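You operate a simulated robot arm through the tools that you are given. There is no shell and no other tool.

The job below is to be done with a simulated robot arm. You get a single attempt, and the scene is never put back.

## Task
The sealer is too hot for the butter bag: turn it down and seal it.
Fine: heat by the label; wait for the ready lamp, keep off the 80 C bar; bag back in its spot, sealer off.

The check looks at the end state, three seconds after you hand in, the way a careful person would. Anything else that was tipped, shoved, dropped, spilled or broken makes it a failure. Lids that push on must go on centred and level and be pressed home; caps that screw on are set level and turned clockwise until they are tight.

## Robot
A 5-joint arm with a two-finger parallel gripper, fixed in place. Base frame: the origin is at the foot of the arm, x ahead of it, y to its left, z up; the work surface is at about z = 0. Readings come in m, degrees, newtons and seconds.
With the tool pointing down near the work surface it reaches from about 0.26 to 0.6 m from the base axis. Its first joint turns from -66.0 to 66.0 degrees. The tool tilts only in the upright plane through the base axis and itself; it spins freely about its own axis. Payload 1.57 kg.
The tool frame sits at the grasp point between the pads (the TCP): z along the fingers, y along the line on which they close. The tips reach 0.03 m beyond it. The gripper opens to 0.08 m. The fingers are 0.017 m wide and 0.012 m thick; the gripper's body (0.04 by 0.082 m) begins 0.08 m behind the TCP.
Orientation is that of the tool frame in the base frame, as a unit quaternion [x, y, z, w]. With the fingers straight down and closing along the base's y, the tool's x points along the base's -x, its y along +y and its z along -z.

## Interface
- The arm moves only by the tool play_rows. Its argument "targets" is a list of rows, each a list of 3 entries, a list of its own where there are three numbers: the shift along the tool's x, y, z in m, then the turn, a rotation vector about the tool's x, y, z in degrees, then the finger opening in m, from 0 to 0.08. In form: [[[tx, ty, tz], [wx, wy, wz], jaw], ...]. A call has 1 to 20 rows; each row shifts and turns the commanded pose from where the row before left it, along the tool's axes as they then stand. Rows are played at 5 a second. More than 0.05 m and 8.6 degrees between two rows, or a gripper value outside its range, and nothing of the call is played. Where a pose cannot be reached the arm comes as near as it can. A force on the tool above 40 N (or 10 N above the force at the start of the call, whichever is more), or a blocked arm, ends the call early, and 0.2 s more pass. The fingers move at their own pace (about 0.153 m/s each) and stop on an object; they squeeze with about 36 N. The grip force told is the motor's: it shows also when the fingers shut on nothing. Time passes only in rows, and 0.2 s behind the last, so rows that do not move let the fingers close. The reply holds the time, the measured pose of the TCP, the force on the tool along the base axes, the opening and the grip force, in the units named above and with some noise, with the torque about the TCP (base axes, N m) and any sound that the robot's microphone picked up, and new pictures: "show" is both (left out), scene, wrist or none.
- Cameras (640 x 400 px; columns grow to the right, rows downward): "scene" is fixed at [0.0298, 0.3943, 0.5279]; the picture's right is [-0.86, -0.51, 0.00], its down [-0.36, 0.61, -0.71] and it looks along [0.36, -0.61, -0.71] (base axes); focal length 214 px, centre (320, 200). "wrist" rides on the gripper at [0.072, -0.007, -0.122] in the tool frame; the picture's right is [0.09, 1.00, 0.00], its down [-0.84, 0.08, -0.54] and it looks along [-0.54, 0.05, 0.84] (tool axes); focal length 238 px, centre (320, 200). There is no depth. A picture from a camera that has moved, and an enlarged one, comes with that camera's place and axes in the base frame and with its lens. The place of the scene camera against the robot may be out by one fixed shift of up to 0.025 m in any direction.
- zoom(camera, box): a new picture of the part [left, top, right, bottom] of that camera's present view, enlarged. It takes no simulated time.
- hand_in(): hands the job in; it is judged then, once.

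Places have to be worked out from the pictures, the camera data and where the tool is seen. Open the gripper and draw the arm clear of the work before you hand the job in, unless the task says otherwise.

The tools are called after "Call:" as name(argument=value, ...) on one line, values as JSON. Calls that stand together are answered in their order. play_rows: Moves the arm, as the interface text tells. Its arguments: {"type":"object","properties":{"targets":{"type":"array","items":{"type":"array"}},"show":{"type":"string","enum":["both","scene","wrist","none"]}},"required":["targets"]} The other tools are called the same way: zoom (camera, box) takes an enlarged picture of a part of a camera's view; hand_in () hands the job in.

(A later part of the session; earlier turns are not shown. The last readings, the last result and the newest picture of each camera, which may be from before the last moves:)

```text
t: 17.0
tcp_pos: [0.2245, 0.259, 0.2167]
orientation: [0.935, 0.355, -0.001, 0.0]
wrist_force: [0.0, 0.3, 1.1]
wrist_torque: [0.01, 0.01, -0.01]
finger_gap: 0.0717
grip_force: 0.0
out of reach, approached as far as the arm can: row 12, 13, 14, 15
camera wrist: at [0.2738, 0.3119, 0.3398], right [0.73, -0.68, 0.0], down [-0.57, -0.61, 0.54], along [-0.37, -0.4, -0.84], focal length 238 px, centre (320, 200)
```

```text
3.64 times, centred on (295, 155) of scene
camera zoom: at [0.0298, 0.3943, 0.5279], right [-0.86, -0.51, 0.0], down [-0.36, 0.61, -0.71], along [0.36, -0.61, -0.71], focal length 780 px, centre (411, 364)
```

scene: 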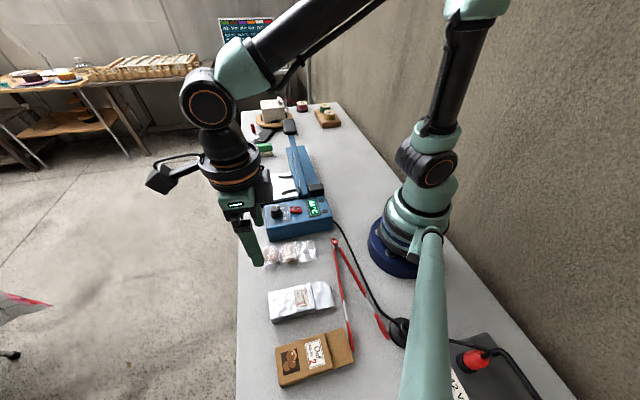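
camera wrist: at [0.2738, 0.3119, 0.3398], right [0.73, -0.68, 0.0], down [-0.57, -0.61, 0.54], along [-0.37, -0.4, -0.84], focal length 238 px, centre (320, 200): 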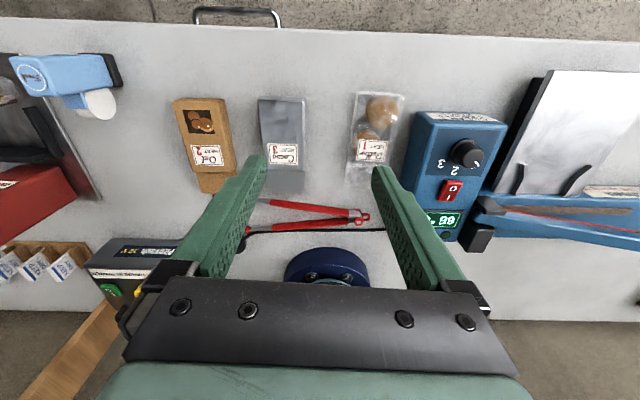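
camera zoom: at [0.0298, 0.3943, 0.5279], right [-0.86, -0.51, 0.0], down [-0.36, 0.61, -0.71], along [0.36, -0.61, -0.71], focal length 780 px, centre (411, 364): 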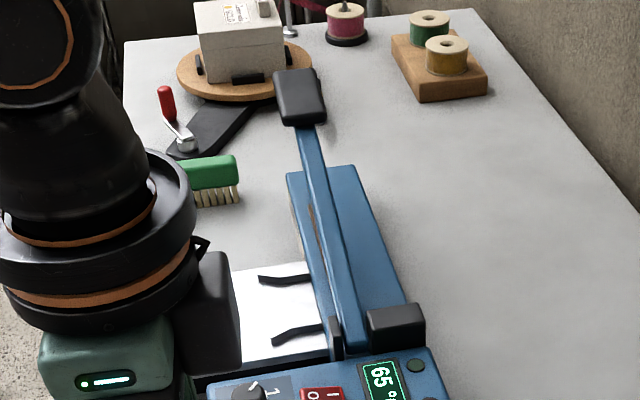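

There are printed instructions on the sealer faces; I zoom in to read them.

Call:
zoom(camera="wrist", box=[615, 180, 640, 205])

Call:
zoom(camera="wrist", box=[450, 108, 515, 126])

Call:
zoom(camera="wrist", box=[575, 175, 640, 215])

Call:
zoom(camera="wrist", box=[520, 150, 640, 230])

```text
16.00 times, centred on (628, 192) of wrist
camera zoom: at [0.2738, 0.3119, 0.3398], right [0.73, -0.68, 0.0], down [-0.57, -0.61, 0.54], along [-0.37, -0.4, -0.84], focal length 3814 px, centre (-4600, 320)
```

zoom: 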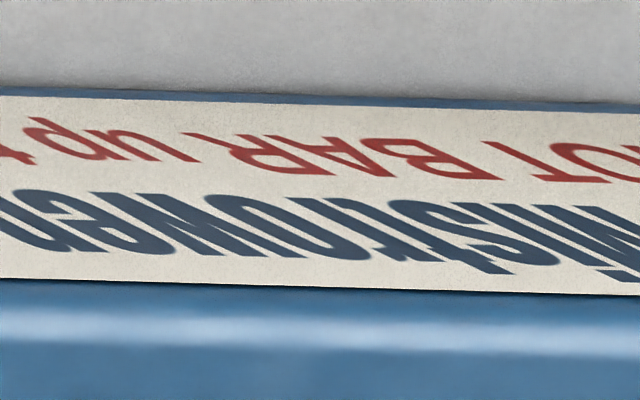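

```text
9.85 times, centred on (482, 117) of wrist
camera zoom: at [0.2738, 0.3119, 0.3398], right [0.73, -0.68, 0.0], down [-0.57, -0.61, 0.54], along [-0.37, -0.4, -0.84], focal length 2347 px, centre (-1280, 1017)
```

zoom: 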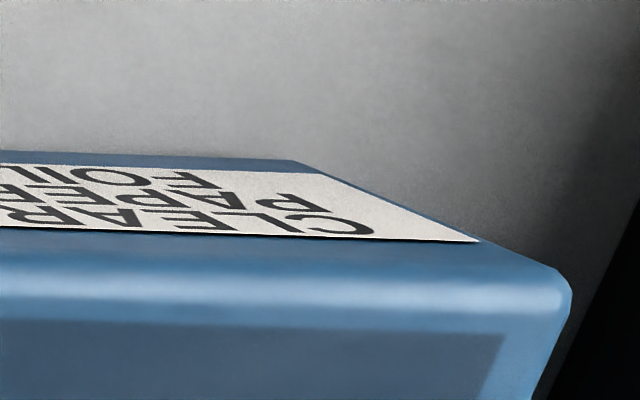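

```text
9.85 times, centred on (608, 195) of wrist
camera zoom: at [0.2738, 0.3119, 0.3398], right [0.73, -0.68, 0.0], down [-0.57, -0.61, 0.54], along [-0.37, -0.4, -0.84], focal length 2347 px, centre (-2511, 249)
```

zoom: 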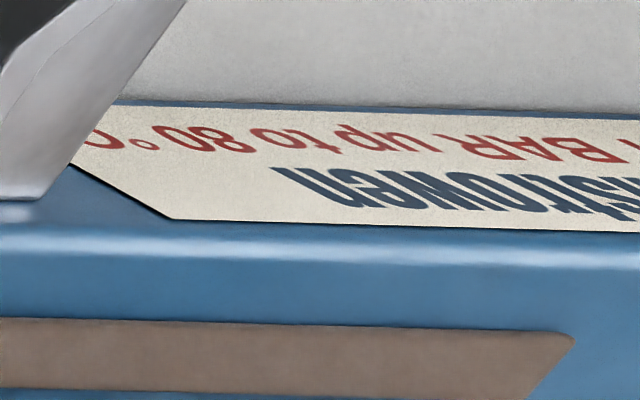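

```text
5.00 times, centred on (580, 190) of wrist
camera zoom: at [0.2738, 0.3119, 0.3398], right [0.73, -0.68, 0.0], down [-0.57, -0.61, 0.54], along [-0.37, -0.4, -0.84], focal length 1192 px, centre (-980, 250)
```

zoom: 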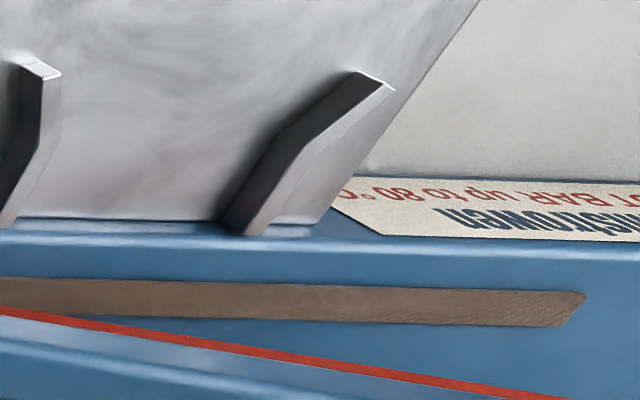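

The legend and warnings agree (CLEAR = 1, hot bar up to 80 °C). I unwind the spin by 180° so tool x points along the bag's tail direction.

Call:
play_rows(targets=[[[0, 0, 0], [0, 0, 8.5], 0.072], [[0, 0, 0], [0, 0, 8.5], 0.072], [[0, 0, 0], [0, 0, 8.5], 0.072], [[0, 0, 0], [0, 0, 8.5], 0.072], [[0, 0, 0], [0, 0, 8.5], 0.072], [[0, 0, 0], [0, 0, 8.5], 0.072], [[0, 0, 0], [0, 0, 8.5], 0.072], [[0, 0, 0], [0, 0, 8.5], 0.072], [[0, 0, 0], [0, 0, 8.5], 0.072], [[0, 0, 0], [0, 0, 8.5], 0.072], [[0, 0, 0], [0, 0, 8.5], 0.072], [[0, 0, 0], [0, 0, 8.5], 0.072], [[0, 0, 0], [0, 0, 8.5], 0.072], [[0, 0, 0], [0, 0, 8.5], 0.072], [[0, 0, 0], [0, 0, 8.5], 0.072], [[0, 0, 0], [0, 0, 8.5], 0.072], [[0, 0, 0], [0, 0, 8.5], 0.072], [[0, 0, 0], [0, 0, 8.5], 0.072], [[0, 0, 0], [0, 0, 8.5], 0.072], [[0, 0, 0], [0, 0, 8.5], 0.072]])

```text
t: 21.2
tcp_pos: [0.2251, 0.2584, 0.2163]
orientation: [-0.437, 0.9, -0.001, -0.001]
wrist_force: [0.7, -1.0, 0.0]
wrist_torque: [-0.01, 0.01, -0.01]
finger_gap: 0.0718
grip_force: 0.0
camera wrist: at [0.1858, 0.1979, 0.3391], right [-0.84, 0.54, 0.0], down [0.46, 0.71, 0.54], along [0.29, 0.45, -0.84], focal length 238 px, centre (320, 200)
```

scene: 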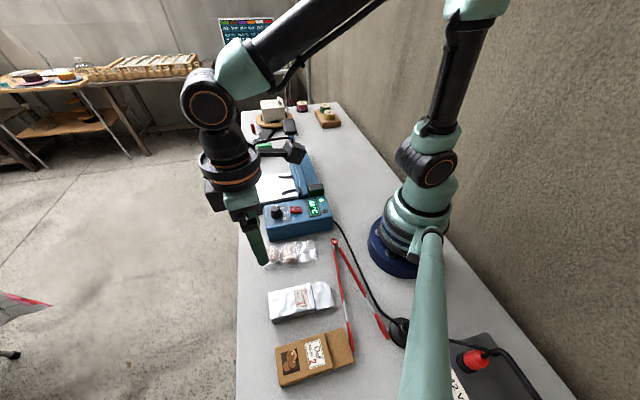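
wrist: 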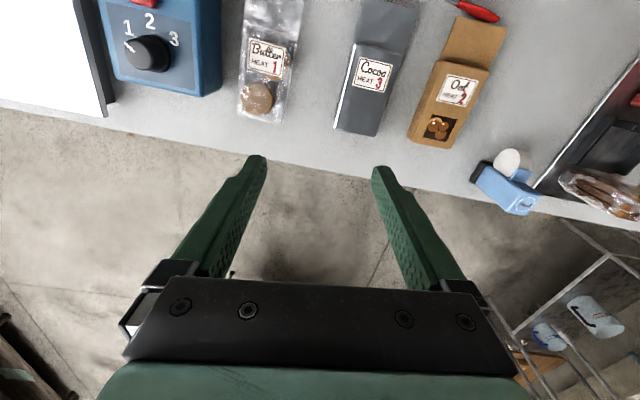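

Position held; I finish the spin to 222° and move above the rear half of the butter bag.

Call:
play_rows(targets=[[[0, 0, 0], [0, 0, 4.95], 0.072], [[0, 0, 0], [0, 0, 4.95], 0.072], [[0, -0.025, 0], [0, 0, 0], 0.072], [[-0.001, -0.025, 0], [0, 0, 0], 0.072], [[-0.001, -0.025, 0], [0, 0, 0], 0.072], [[0, 0, 0.03], [0, 0, 0], 0.072], [[0, 0, 0], [0, 0, 0], 0.072]])

Call:
zoom(camera="wrist", box=[200, 0, 440, 150])

Call:
zoom(camera="scene", box=[240, 170, 350, 280])

```text
t: 22.8
tcp_pos: [0.278, 0.2037, 0.1856]
orientation: [-0.36, 0.933, 0.0, -0.001]
wrist_force: [0.2, -0.8, 0.3]
wrist_torque: [-0.01, 0.04, 0.01]
finger_gap: 0.072
grip_force: 0.0
camera wrist: at [0.2295, 0.1506, 0.3085], right [-0.74, 0.68, 0.0], down [0.57, 0.62, 0.54], along [0.37, 0.4, -0.84], focal length 238 px, centre (320, 200)
```

scene: 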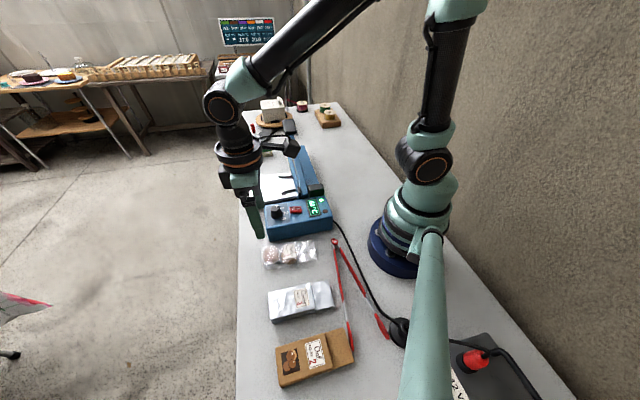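
wrist: 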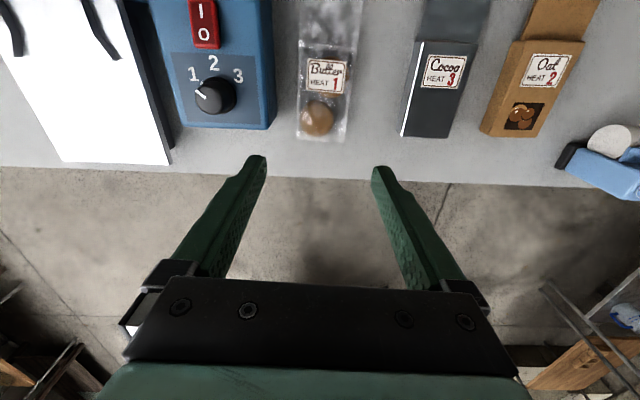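

```text
2.67 times, centred on (320, 75) of wrist
camera zoom: at [0.2295, 0.1506, 0.3085], right [-0.74, 0.68, 0.0], down [0.57, 0.62, 0.54], along [0.37, 0.4, -0.84], focal length 636 px, centre (320, 533)
```

zoom: 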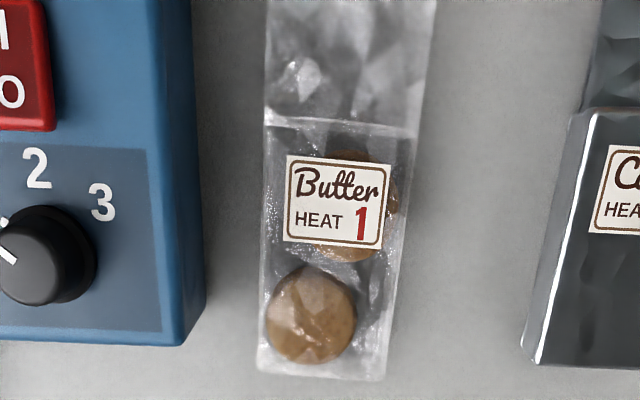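

```text
3.64 times, centred on (295, 225) of scene
camera zoom: at [0.0298, 0.3943, 0.5279], right [-0.86, -0.51, 0.0], down [-0.36, 0.61, -0.71], along [0.36, -0.61, -0.71], focal length 780 px, centre (411, 109)
```

zoom: 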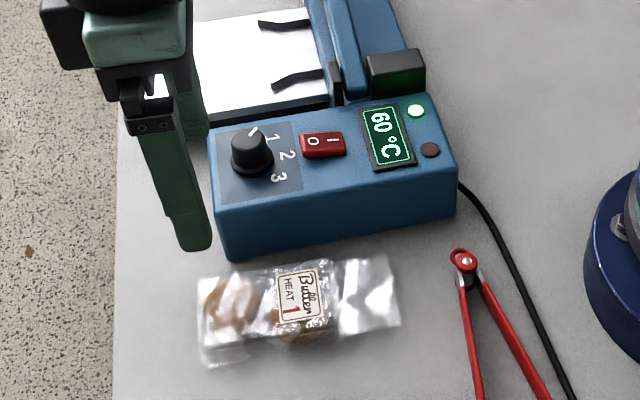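

The ready lamp is green at 60 °C. The bag's axis is 42.7°, body centre ≈ (0.261,0.1905). I nudge to centre and descend around its rear half.

Call:
play_rows(targets=[[[0, 0.0018, 0.035], [0, 0, 0], 0.072], [[0, 0, 0.04], [0, 0, 0], 0.072], [[0, 0, 0.035], [0, 0, 0], 0.072], [[0, 0, 0], [0, 0, 0], 0.072]])

Call:
zoom(camera="wrist", box=[200, 0, 440, 200])

Call:
zoom(camera="scene", box=[240, 190, 350, 280])

```text
t: 23.8
tcp_pos: [0.2759, 0.2034, 0.0761]
orientation: [-0.359, 0.933, -0.001, -0.001]
wrist_force: [-0.5, -0.7, -0.9]
wrist_torque: [0.0, -0.03, -0.01]
finger_gap: 0.0722
grip_force: 0.1
camera wrist: at [0.2274, 0.1509, 0.1984], right [-0.74, 0.68, 0.0], down [0.57, 0.62, 0.54], along [0.37, 0.4, -0.84], focal length 238 px, centre (320, 200)
```

scene: 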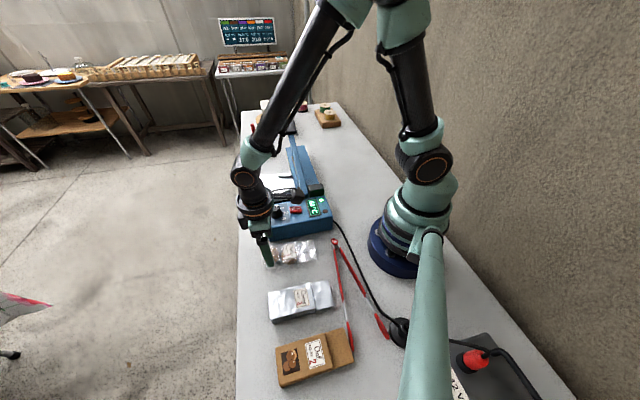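
wrist: 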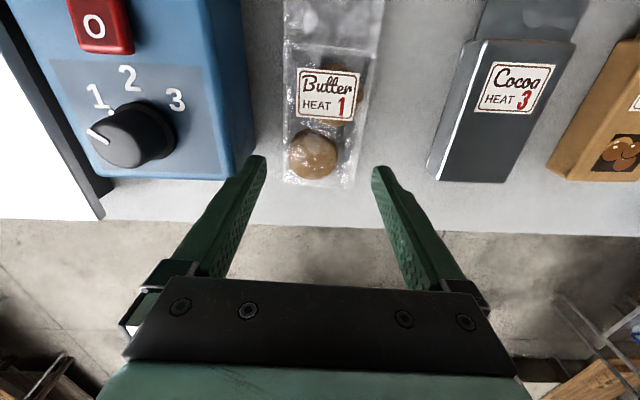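

```text
2.00 times, centred on (320, 100) of wrist
camera zoom: at [0.2274, 0.1509, 0.1984], right [-0.74, 0.68, 0.0], down [0.57, 0.62, 0.54], along [0.37, 0.4, -0.84], focal length 477 px, centre (320, 400)
```

zoom: 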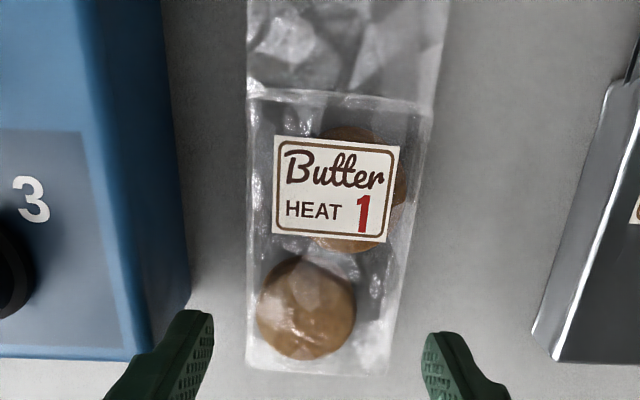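

```text
4.44 times, centred on (295, 235) of scene
camera zoom: at [0.0298, 0.3943, 0.5279], right [-0.86, -0.51, 0.0], down [-0.36, 0.61, -0.71], along [0.36, -0.61, -0.71], focal length 953 px, centre (431, 44)
```

zoom: 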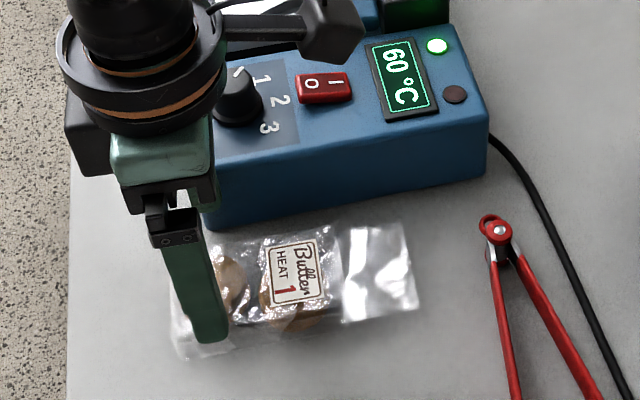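

Fingers straddle the bag with ~7 mm clear of the box wall on the left. Descend to tips just above the table and then close.

Call:
play_rows(targets=[[[0, 0.0005, 0.02], [0, 0, 0], 0.072], [[0, 0, 0.019], [0, 0, 0], 0.072], [[0, 0, 0], [0, 0, 0], 0.072]])

Call:
zoom(camera="wrist", box=[200, 0, 440, 200])

Call:
zoom(camera="scene", box=[240, 190, 350, 280])

```text
t: 24.6
tcp_pos: [0.2738, 0.2053, 0.0366]
orientation: [-0.36, 0.933, -0.001, -0.001]
wrist_force: [0.0, 0.2, 1.0]
wrist_torque: [-0.02, 0.02, -0.01]
finger_gap: 0.0721
grip_force: 0.1
camera wrist: at [0.2259, 0.152, 0.1592], right [-0.74, 0.68, 0.0], down [0.57, 0.62, 0.54], along [0.37, 0.4, -0.84], focal length 238 px, centre (320, 200)
```

scene: 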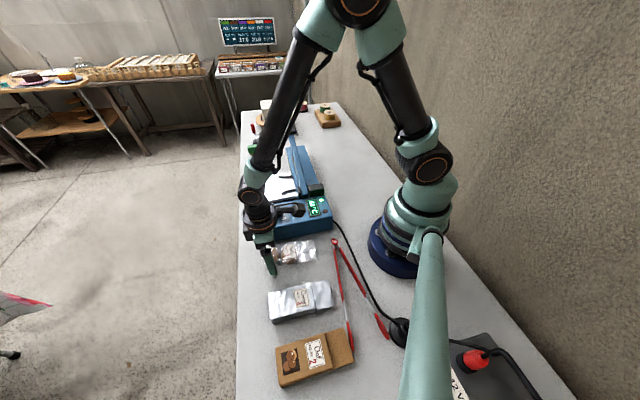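
wrist: 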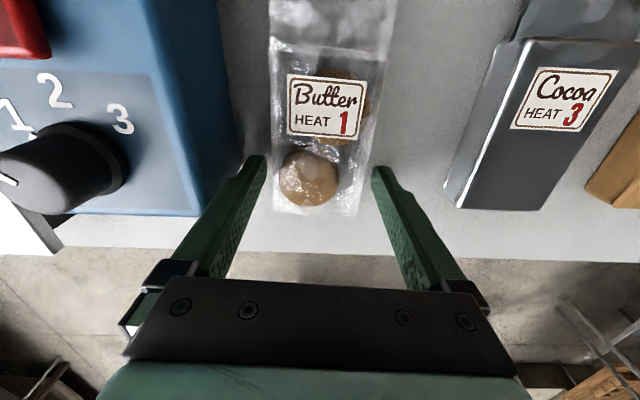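

```text
2.00 times, centred on (320, 100) of wrist
camera zoom: at [0.2259, 0.152, 0.1592], right [-0.74, 0.68, 0.0], down [0.57, 0.62, 0.54], along [0.37, 0.4, -0.84], focal length 477 px, centre (320, 400)
```

zoom: 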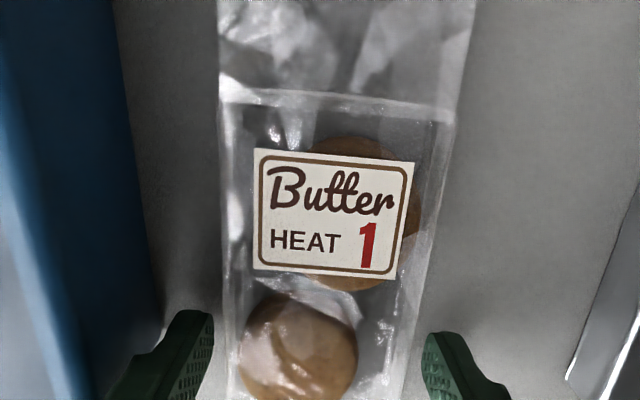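

```text
4.44 times, centred on (295, 235) of scene
camera zoom: at [0.0298, 0.3943, 0.5279], right [-0.86, -0.51, 0.0], down [-0.36, 0.61, -0.71], along [0.36, -0.61, -0.71], focal length 953 px, centre (431, 44)
```

zoom: 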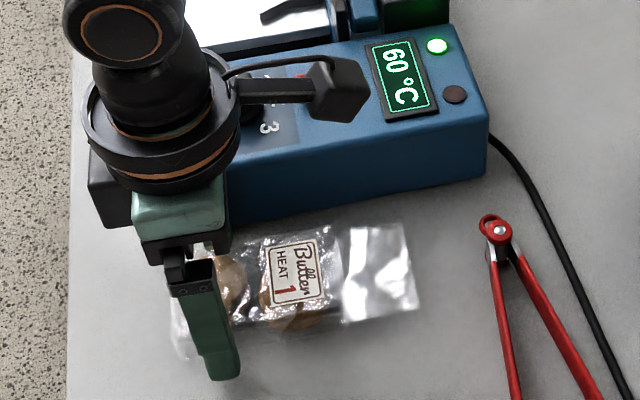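

Bag sits between the pads, no contact forces. Close gently on it.

Call:
play_rows(targets=[[[0, 0, 0], [0, 0, 0], 0.064], [[0, 0, 0], [0, 0, 0], 0.058], [[0, 0, 0], [0, 0, 0], 0.052], [[0, 0, 0], [0, 0, 0], 0.05]])

```text
t: 25.6
tcp_pos: [0.2745, 0.2054, 0.0376]
orientation: [-0.359, 0.933, -0.001, -0.001]
wrist_force: [0.5, 0.3, 0.3]
wrist_torque: [0.01, -0.03, 0.0]
finger_gap: 0.0598
grip_force: 12.3
camera wrist: at [0.2258, 0.1519, 0.1595], right [-0.74, 0.68, 0.0], down [0.57, 0.62, 0.54], along [0.37, 0.4, -0.84], focal length 238 px, centre (320, 200)
```

scene: 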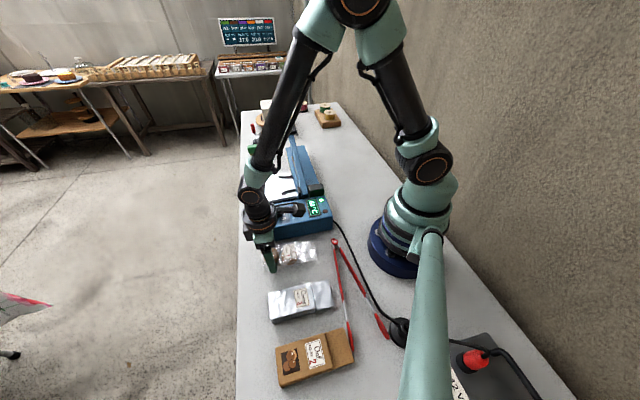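
wrist: 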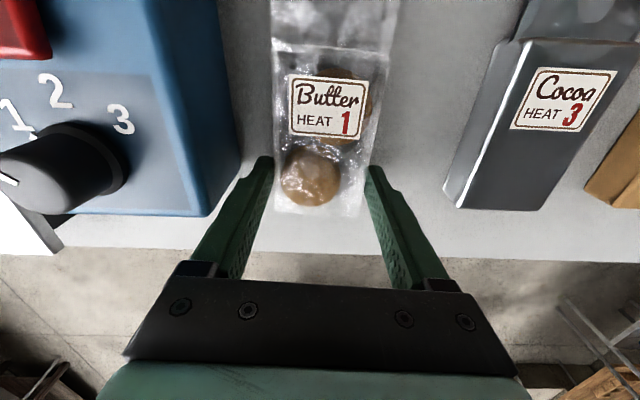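

Bag held (0.060 m gap, ~12 N). I squeeze slightly more and lift straight up.

Call:
play_rows(targets=[[[0, 0, 0], [0, 0, 0], 0.046], [[0, 0, -0.02], [0, 0, 0], 0.046], [[0, 0, -0.04], [0, 0, 0], 0.046], [[0, 0, -0.04], [0, 0, 0], 0.046], [[0, 0, -0.04], [0, 0, 0], 0.046], [[0, 0, 0], [0, 0, 0], 0.046]])

Call:
zoom(camera="scene", box=[200, 150, 340, 280])

Call:
zoom(camera="wrist", box=[200, 0, 440, 200])

```text
t: 27.0
tcp_pos: [0.274, 0.2055, 0.1795]
orientation: [-0.359, 0.933, -0.001, -0.001]
wrist_force: [1.1, 1.1, -1.6]
wrist_torque: [0.01, -0.01, -0.02]
finger_gap: 0.06
grip_force: 12.2
camera wrist: at [0.2254, 0.1518, 0.3032], right [-0.74, 0.68, 0.0], down [0.57, 0.62, 0.54], along [0.37, 0.4, -0.84], focal length 238 px, centre (320, 200)
```

scene: 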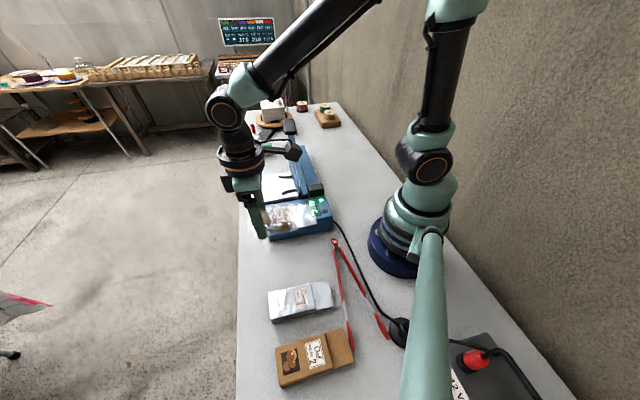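
wrist: 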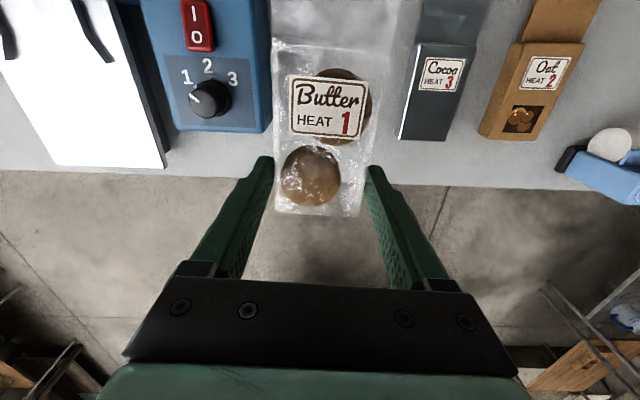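

```text
3.08 times, centred on (270, 215) of scene
camera zoom: at [0.0298, 0.3943, 0.5279], right [-0.86, -0.51, 0.0], down [-0.36, 0.61, -0.71], along [0.36, -0.61, -0.71], focal length 660 px, centre (474, 154)
```

zoom: 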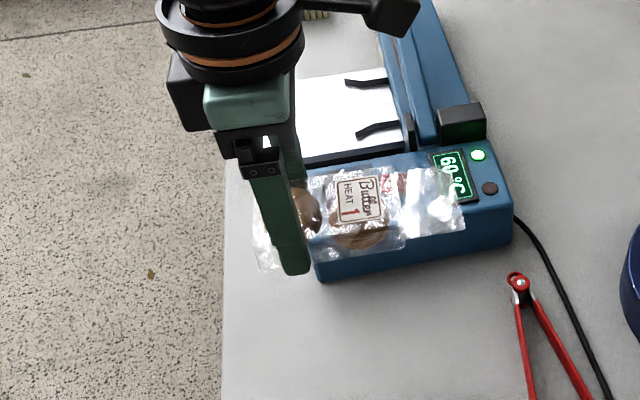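

```text
2.00 times, centred on (320, 100) of wrist
camera zoom: at [0.2254, 0.1518, 0.3032], right [-0.74, 0.68, 0.0], down [0.57, 0.62, 0.54], along [0.37, 0.4, -0.84], focal length 477 px, centre (320, 400)
```

zoom: 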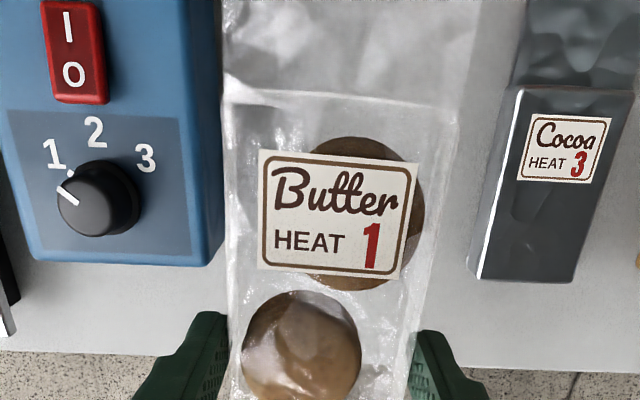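

The bag is held square; its front edge is ~0.071 m ahead of the TCP. I carry it high over the box to the front of the shelf, rotating 2.8° to line up with the sealer.

Call:
play_rows(targets=[[[0, 0, 0], [0, 0, -2.8], 0.046], [[-0.0074, -0.04165, 0], [0, 0, 0], 0.046], [[-0.0074, -0.04165, 0], [0, 0, 0], 0.046], [[-0.0074, -0.04165, 0], [0, 0, 0], 0.046], [[-0.0074, -0.04165, 0], [0, 0, 0], 0.046], [[-0.0074, -0.04165, 0], [0, 0, 0], 0.046], [[-0.0074, -0.04165, 0], [0, 0, 0], 0.046], [[0, 0, 0], [0, 0, 0], 0.046]])

Call:
zoom(camera="scene", box=[200, 80, 360, 220])

Call:
zoom(camera="wrist", box=[160, 0, 480, 200])

```text
t: 28.8
tcp_pos: [0.4847, 0.0593, 0.178]
orientation: [-0.382, 0.924, 0.001, -0.001]
wrist_force: [-0.3, 0.5, -1.6]
wrist_torque: [0.01, -0.01, 0.03]
finger_gap: 0.0597
grip_force: 12.7
camera wrist: at [0.4381, 0.0035, 0.3008], right [-0.77, 0.64, 0.0], down [0.54, 0.65, 0.54], along [0.35, 0.42, -0.84], focal length 238 px, centre (320, 200)
```

scene: 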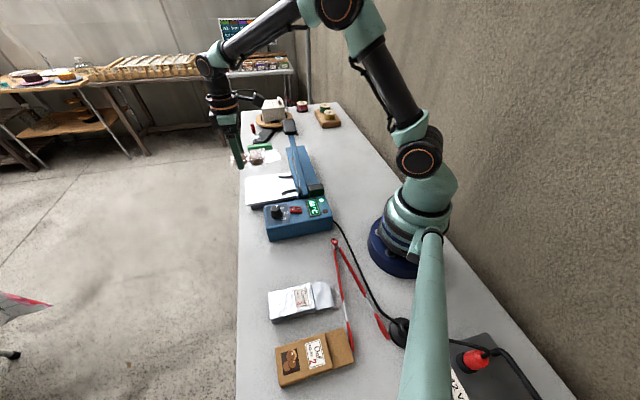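
wrist: 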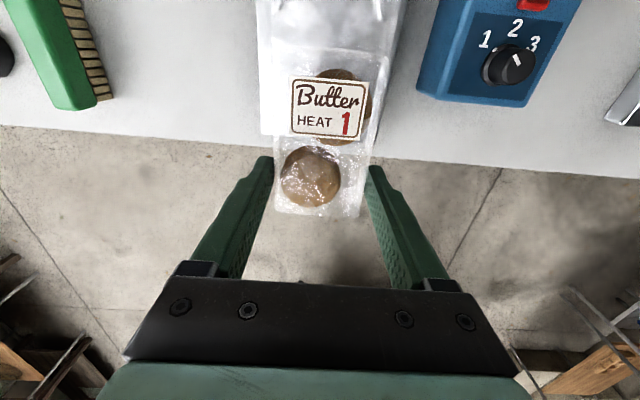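

```text
2.86 times, centred on (280, 150) of scene
camera zoom: at [0.0299, 0.3942, 0.5279], right [-0.86, -0.51, 0.0], down [-0.36, 0.61, -0.71], along [0.36, -0.61, -0.71], focal length 613 px, centre (434, 343)
```

zoom: 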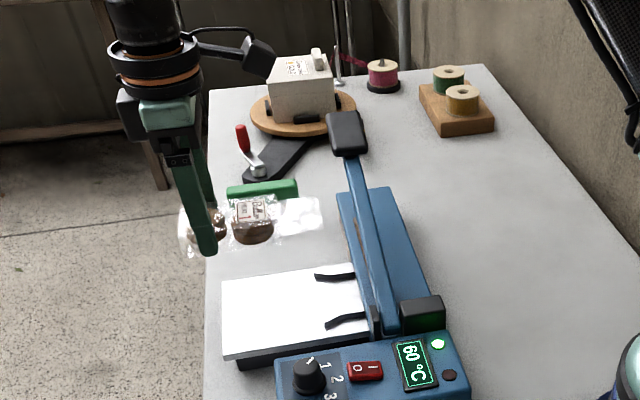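

```text
2.00 times, centred on (320, 100) of wrist
camera zoom: at [0.4381, 0.0035, 0.3008], right [-0.77, 0.64, 0.0], down [0.54, 0.65, 0.54], along [0.35, 0.42, -0.84], focal length 477 px, centre (320, 400)
```

zoom: 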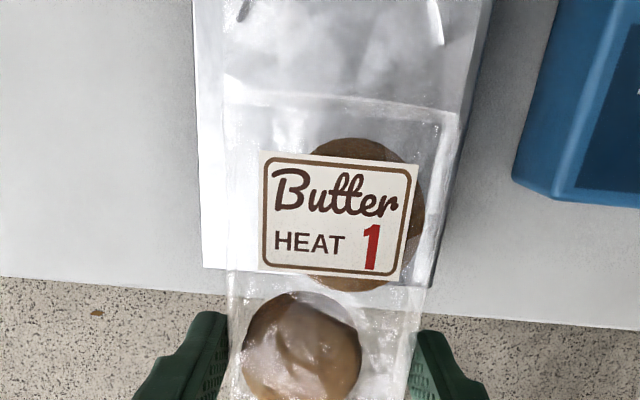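

Geometry checks out (shelf corners re-measured within 2 mm). I shift 2 mm sideways and lower in front of the jaw to about 9 mm above the shelf.

Call:
play_rows(targets=[[[0, 0.002, 0.025], [0, 0, 0], 0.046], [[0, 0, 0.035], [0, 0, 0], 0.046], [[0, 0, 0.02], [0, 0, 0], 0.046], [[0, 0, 0.015], [0, 0, 0], 0.046], [[0, 0, 0], [0, 0, 0], 0.046]])

Call:
zoom(camera="scene", box=[220, 100, 350, 210])

Call:
zoom(camera="wrist", box=[160, 0, 480, 200])

```text
t: 30.0
tcp_pos: [0.4802, 0.0622, 0.0827]
orientation: [-0.382, 0.924, 0.001, -0.001]
wrist_force: [0.2, -0.3, -2.0]
wrist_torque: [0.02, -0.02, -0.02]
finger_gap: 0.0596
grip_force: 11.3
camera wrist: at [0.434, 0.0065, 0.206], right [-0.77, 0.64, 0.0], down [0.54, 0.65, 0.54], along [0.35, 0.42, -0.84], focal length 238 px, centre (320, 200)
```

scene: 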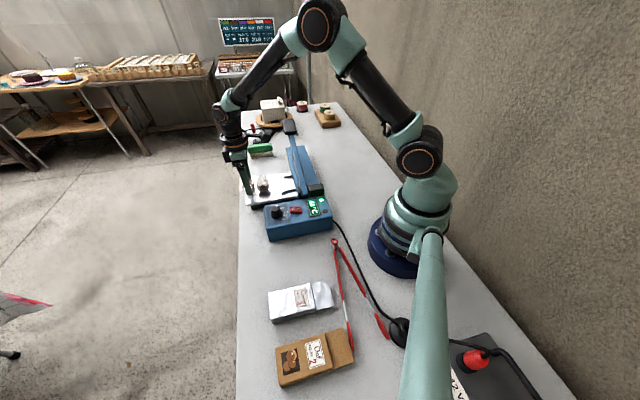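
wrist: 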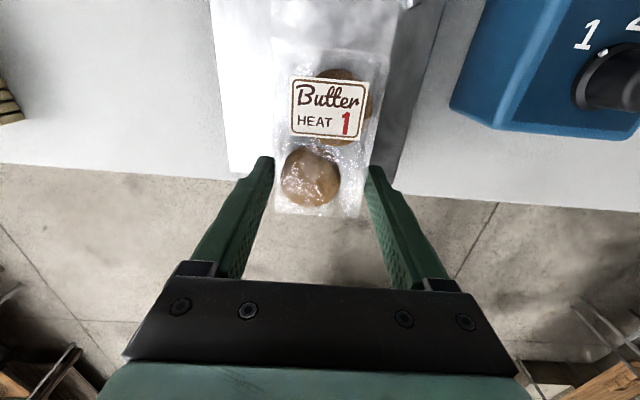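

```text
3.64 times, centred on (285, 155) of scene
camera zoom: at [0.0298, 0.3943, 0.5279], right [-0.86, -0.51, 0.0], down [-0.36, 0.61, -0.71], along [0.36, -0.61, -0.71], focal length 780 px, centre (447, 364)
```

zoom: 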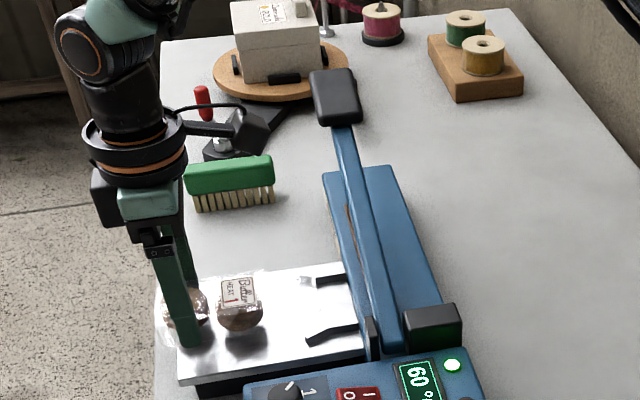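

```text
2.00 times, centred on (320, 100) of wrist
camera zoom: at [0.434, 0.0065, 0.206], right [-0.77, 0.64, 0.0], down [0.54, 0.65, 0.54], along [0.35, 0.42, -0.84], focal length 477 px, centre (320, 400)
```

zoom: 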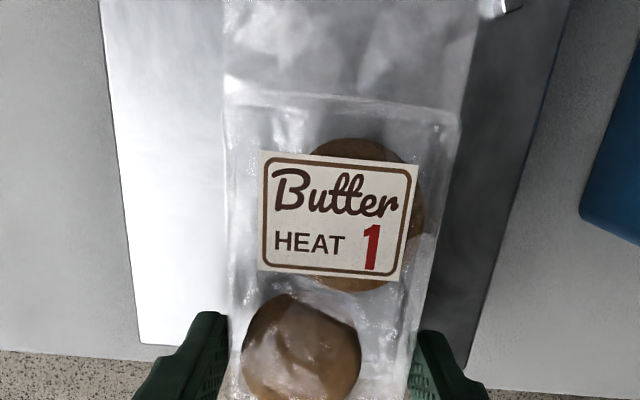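

The bag floats above the shelf between the guides, tail heading to the jaw. I slide it in 40 mm first and look.

Call:
play_rows(targets=[[[0.01, -0.0015, 0], [0, 0, 0], 0.046], [[0.01, 0, 0], [0, 0, 0], 0.046], [[0.01, 0, 0], [0, 0, 0], 0.046], [[0.01, 0, 0], [0, 0, 0], 0.046], [[0, 0, 0], [0, 0, 0], 0.046]])

Call:
zoom(camera="scene", box=[230, 120, 340, 210])

Call:
zoom(camera="wrist", box=[160, 0, 480, 200])

```text
t: 31.2
tcp_pos: [0.4527, 0.0326, 0.0835]
orientation: [-0.381, 0.924, 0.0, -0.001]
wrist_force: [-0.3, 0.3, -1.3]
wrist_torque: [0.02, 0.0, 0.02]
finger_gap: 0.0597
grip_force: 11.8
camera wrist: at [0.407, -0.0231, 0.2072], right [-0.77, 0.64, 0.0], down [0.54, 0.65, 0.54], along [0.35, 0.42, -0.84], focal length 238 px, centre (320, 200)
```

scene: 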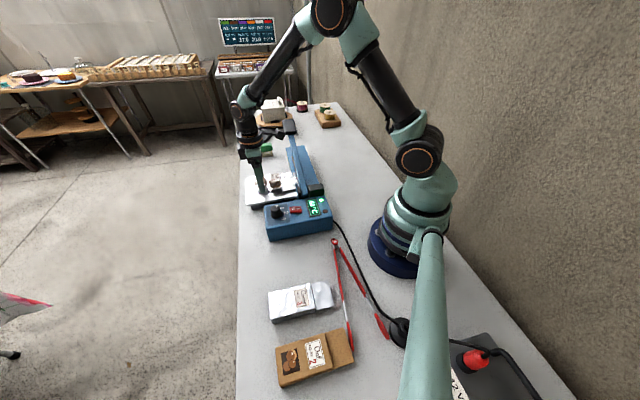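
wrist: 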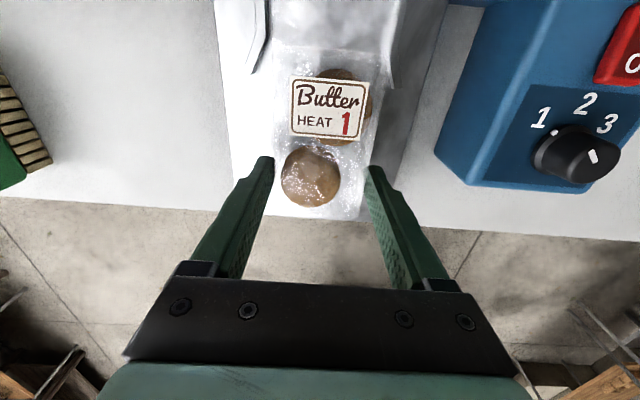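

```text
4.44 times, centred on (285, 165) of scene
camera zoom: at [0.0298, 0.3943, 0.5279], right [-0.86, -0.51, 0.0], down [-0.36, 0.61, -0.71], along [0.36, -0.61, -0.71], focal length 953 px, centre (476, 356)
```

zoom: 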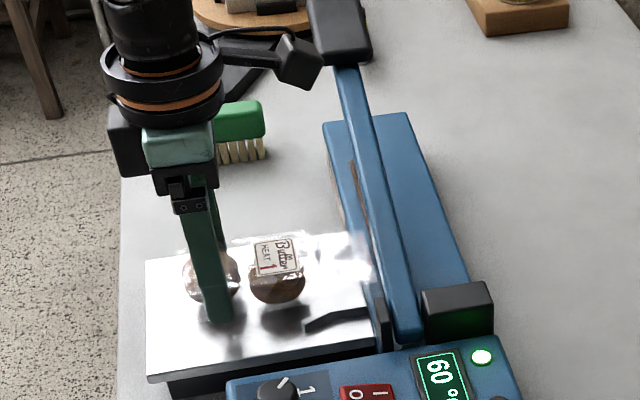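

```text
2.00 times, centred on (320, 100) of wrist
camera zoom: at [0.407, -0.0231, 0.2072], right [-0.77, 0.64, 0.0], down [0.54, 0.65, 0.54], along [0.35, 0.42, -0.84], focal length 477 px, centre (320, 400)
```

zoom: 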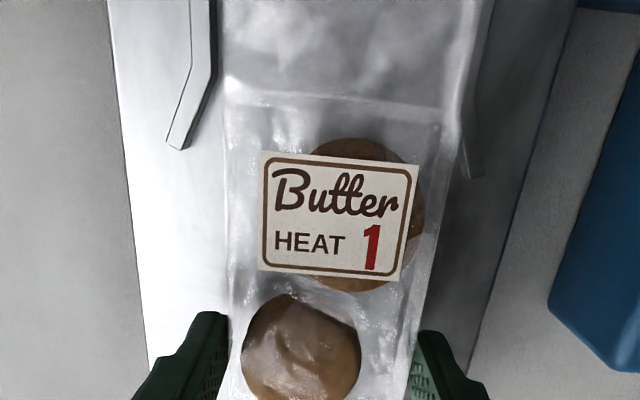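

The picture shows the bag about 4 mm too close to the box-side guide; I shift it 4 mm the other way, then re-check.

Call:
play_rows(targets=[[[0, -0.004, 0], [0, 0, 0], 0.046], [[0.005, 0, 0], [0, 0, 0], 0.046], [[0, 0, 0], [0, 0, 0], 0.046]], show="wrist")

Call:
zoom(camera="wrist", box=[160, 0, 480, 200])

```text
t: 32.0
tcp_pos: [0.4539, 0.0262, 0.0831]
orientation: [-0.382, 0.924, 0.0, -0.001]
wrist_force: [-0.5, 0.7, -0.6]
wrist_torque: [0.03, -0.01, 0.04]
finger_gap: 0.0596
grip_force: 12.4
camera wrist: at [0.4068, -0.0295, 0.2066], right [-0.77, 0.64, 0.0], down [0.54, 0.65, 0.54], along [0.35, 0.42, -0.84], focal length 238 px, centre (320, 200)
```

wrist: 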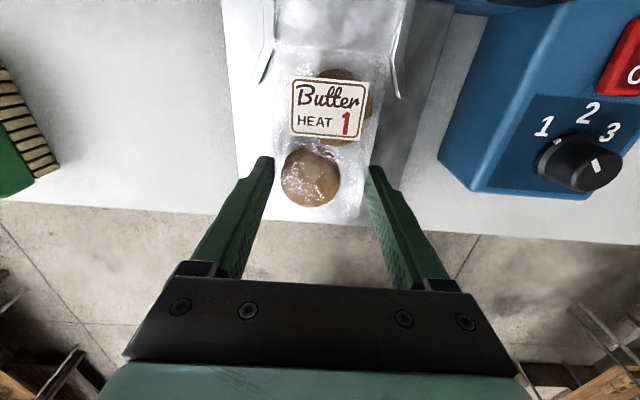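

```text
2.00 times, centred on (320, 100) of wrist
camera zoom: at [0.4068, -0.0295, 0.2066], right [-0.77, 0.64, 0.0], down [0.54, 0.65, 0.54], along [0.35, 0.42, -0.84], focal length 477 px, centre (320, 400)
```

zoom: 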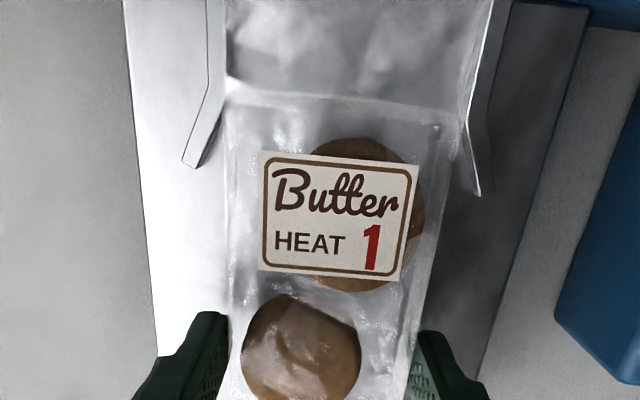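

Now centred between the guides. Continue sliding in 21 mm at the same height.

Call:
play_rows(targets=[[[0.005, 0, 0], [0, 0, 0], 0.046], [[0.006, 0, 0], [0, 0, 0], 0.046], [[0.005, 0, 0], [0, 0, 0], 0.046], [[0.005, 0, 0], [0, 0, 0], 0.046], [[0, 0, 0], [0, 0, 0], 0.046]])

Call:
zoom(camera="scene", box=[240, 120, 340, 210])

Call:
zoom(camera="wrist", box=[160, 0, 480, 200])

```text
t: 33.2
tcp_pos: [0.4379, 0.0125, 0.083]
orientation: [-0.382, 0.924, 0.0, 0.0]
wrist_force: [0.0, 0.1, -0.7]
wrist_torque: [0.01, -0.02, -0.01]
finger_gap: 0.0597
grip_force: 11.9
camera wrist: at [0.3918, -0.0438, 0.2053], right [-0.77, 0.64, 0.0], down [0.54, 0.65, 0.54], along [0.35, 0.42, -0.84], focal length 238 px, centre (320, 200)
```

scene: 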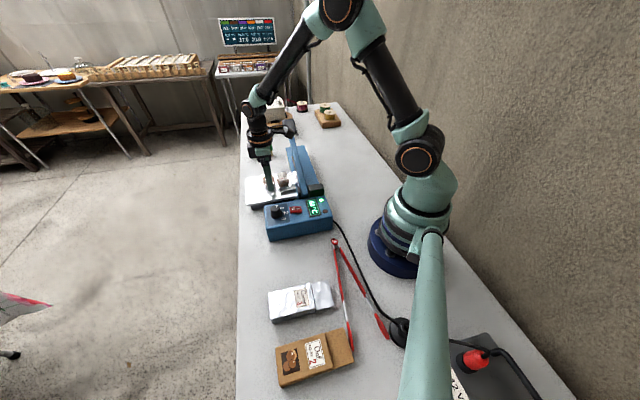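
wrist: 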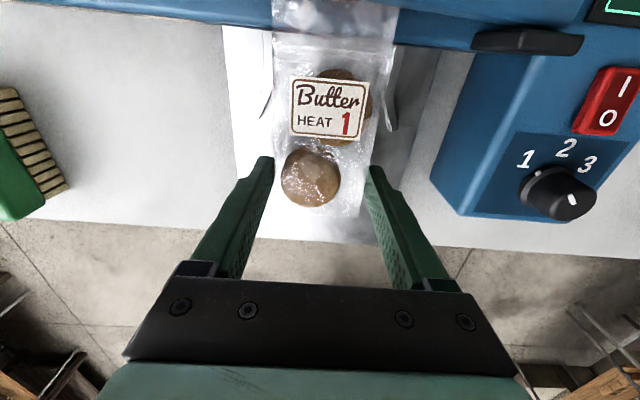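

```text
4.44 times, centred on (290, 165) of scene
camera zoom: at [0.0298, 0.3943, 0.5279], right [-0.86, -0.51, 0.0], down [-0.36, 0.61, -0.71], along [0.36, -0.61, -0.71], focal length 953 px, centre (453, 356)
```

zoom: 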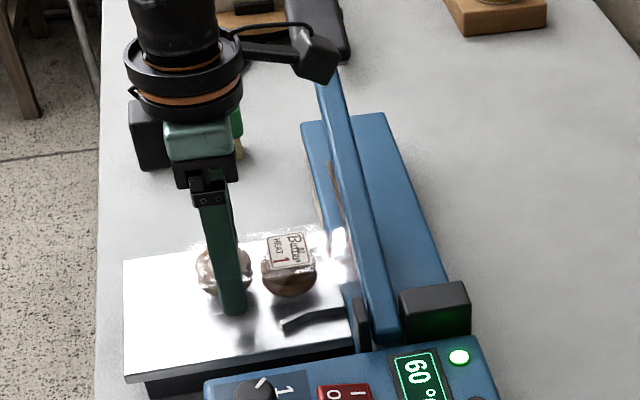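

```text
2.00 times, centred on (320, 100) of wrist
camera zoom: at [0.3918, -0.0438, 0.2053], right [-0.77, 0.64, 0.0], down [0.54, 0.65, 0.54], along [0.35, 0.42, -0.84], focal length 477 px, centre (320, 400)
```

zoom: 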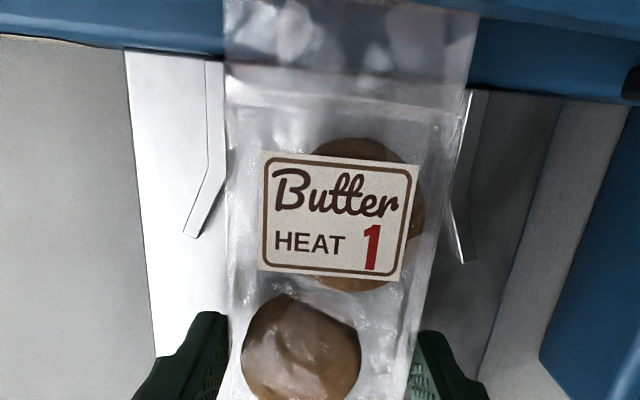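

I check whether the tail lies under the arm and over the bar.

Call:
zoom(camera="wrist", box=[240, 0, 440, 70])

Call:
zoom(camera="scene", box=[290, 150, 335, 205])

```text
3.20 times, centred on (340, 35) of wrist
camera zoom: at [0.3918, -0.0438, 0.2053], right [-0.77, 0.64, 0.0], down [0.54, 0.65, 0.54], along [0.35, 0.42, -0.84], focal length 763 px, centre (256, 728)
```

zoom: 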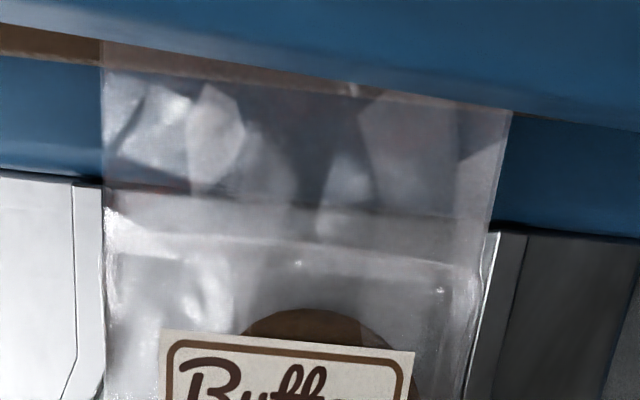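

```text
7.27 times, centred on (312, 178) of scene
camera zoom: at [0.0298, 0.3943, 0.5279], right [-0.86, -0.51, 0.0], down [-0.36, 0.61, -0.71], along [0.36, -0.61, -0.71], focal length 1560 px, centre (374, 364)
```

zoom: 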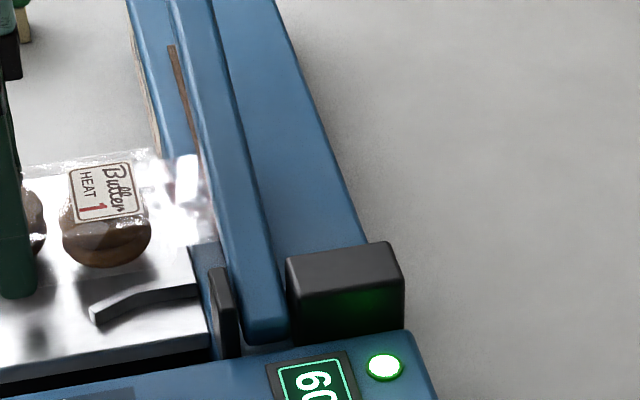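

The tail passes under the arm and over the brown bar strip. I lower the bag onto the shelf.

Call:
play_rows(targets=[[[0, 0, 0.004], [0, 0, 0], 0.046], [[0, 0, 0.003], [0, 0, 0], 0.046], [[0, 0, 0.001], [0, 0, 0], 0.046], [[0, 0, 0], [0, 0, 0], 0.046]], show="scene")

Call:
zoom(camera="scene", box=[250, 150, 335, 210])

```text
t: 34.2
tcp_pos: [0.4375, 0.0111, 0.0747]
orientation: [-0.381, 0.924, 0.0, -0.002]
wrist_force: [-0.2, 0.0, -0.9]
wrist_torque: [0.06, 0.0, -0.01]
finger_gap: 0.0597
grip_force: 12.4
```

scene: 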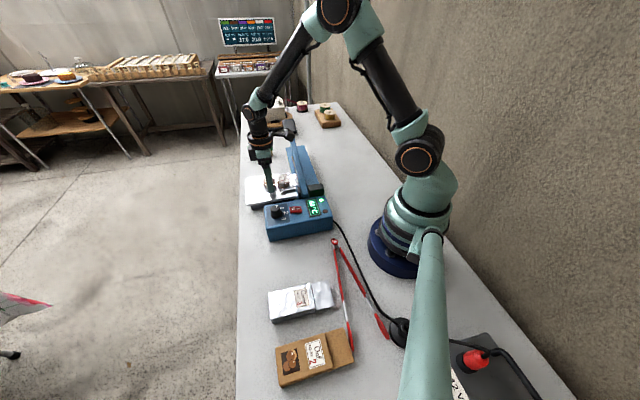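

```text
6.67 times, centred on (292, 180) of scene
camera zoom: at [0.0298, 0.3943, 0.5279], right [-0.86, -0.51, 0.0], down [-0.36, 0.61, -0.71], along [0.36, -0.61, -0.71], focal length 1430 px, centre (503, 333)
```

zoom: 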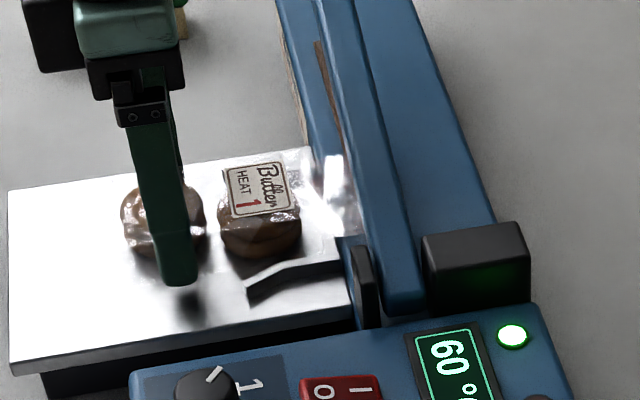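

No contact yet; lower a little further in 1 mm steps.

Call:
play_rows(targets=[[[0, 0, 0.001], [0, 0, 0], 0.046], [[0, 0, 0.001], [0, 0, 0], 0.046], [[0, 0, 0], [0, 0, 0], 0.046]], show="none")

Call:
play_rows(targets=[[[0, 0, 0.001], [0, 0, 0], 0.046], [[0, 0, 0], [0, 0, 0], 0.046]], show="none")

```text
t: 35.0
tcp_pos: [0.438, 0.0116, 0.0737]
orientation: [-0.381, 0.924, 0.0, 0.0]
wrist_force: [-2.5, -1.2, 6.7]
wrist_torque: [-0.04, 0.03, 0.0]
finger_gap: 0.0595
grip_force: 11.5
```

```text
t: 35.6
tcp_pos: [0.4388, 0.011, 0.0733]
orientation: [-0.382, 0.924, 0.0, 0.0]
wrist_force: [0.5, 2.8, 5.9]
wrist_torque: [0.05, 0.05, -0.04]
finger_gap: 0.0597
grip_force: 12.3
```

Contact at ~6 N: the bag rests on the shelf. Open and rise.

Call:
play_rows(targets=[[[0, 0, -0.0005], [0, 0, 0], 0.06], [[0, 0, 0], [0, 0, 0], 0.066], [[0, 0, 0], [0, 0, 0], 0.072], [[0, 0, 0], [0, 0, 0], 0.072], [[0, 0, -0.02], [0, 0, 0], 0.072], [[0, 0, -0.04], [0, 0, 0], 0.072], [[0, 0, -0.04], [0, 0, 0], 0.072], [[0, 0, 0], [0, 0, 0], 0.072]])

Call:
zoom(camera="wrist", box=[200, 0, 440, 150])

Call:
zoom(camera="scene", box=[250, 100, 335, 210])

```text
t: 37.4
tcp_pos: [0.4383, 0.0129, 0.1711]
orientation: [-0.382, 0.924, 0.001, -0.001]
wrist_force: [0.2, 0.6, 0.4]
wrist_torque: [-0.02, 0.0, 0.02]
finger_gap: 0.072
grip_force: 0.2
camera wrist: at [0.3919, -0.0432, 0.2949], right [-0.77, 0.64, 0.0], down [0.54, 0.65, 0.54], along [0.35, 0.42, -0.84], focal length 238 px, centre (320, 200)
```

scene: 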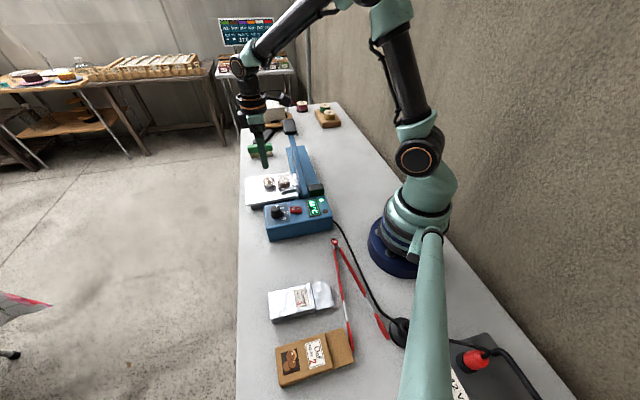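
wrist: 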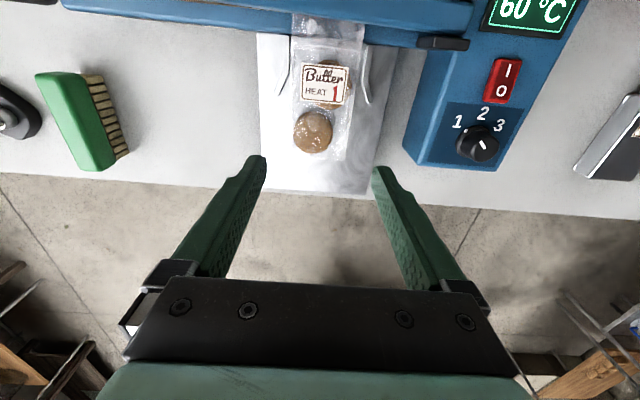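

```text
2.67 times, centred on (320, 75) of wrist
camera zoom: at [0.3919, -0.0432, 0.2949], right [-0.77, 0.64, 0.0], down [0.54, 0.65, 0.54], along [0.35, 0.42, -0.84], focal length 636 px, centre (320, 533)
```

zoom: 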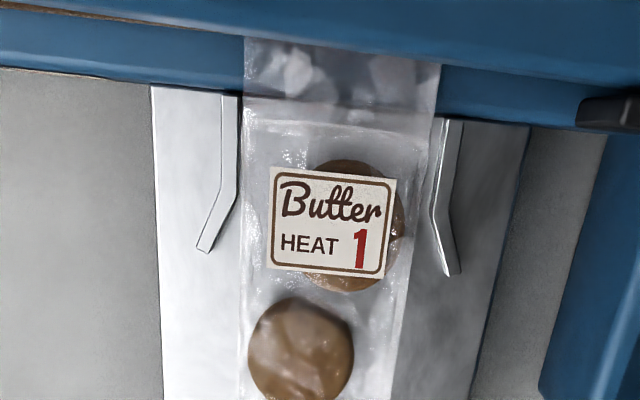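

```text
3.64 times, centred on (292, 155) of scene
camera zoom: at [0.0298, 0.3943, 0.5279], right [-0.86, -0.51, 0.0], down [-0.36, 0.61, -0.71], along [0.36, -0.61, -0.71], focal length 780 px, centre (420, 364)
```

zoom: 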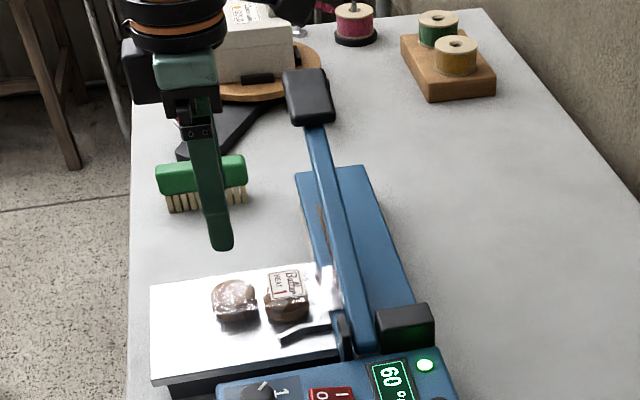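

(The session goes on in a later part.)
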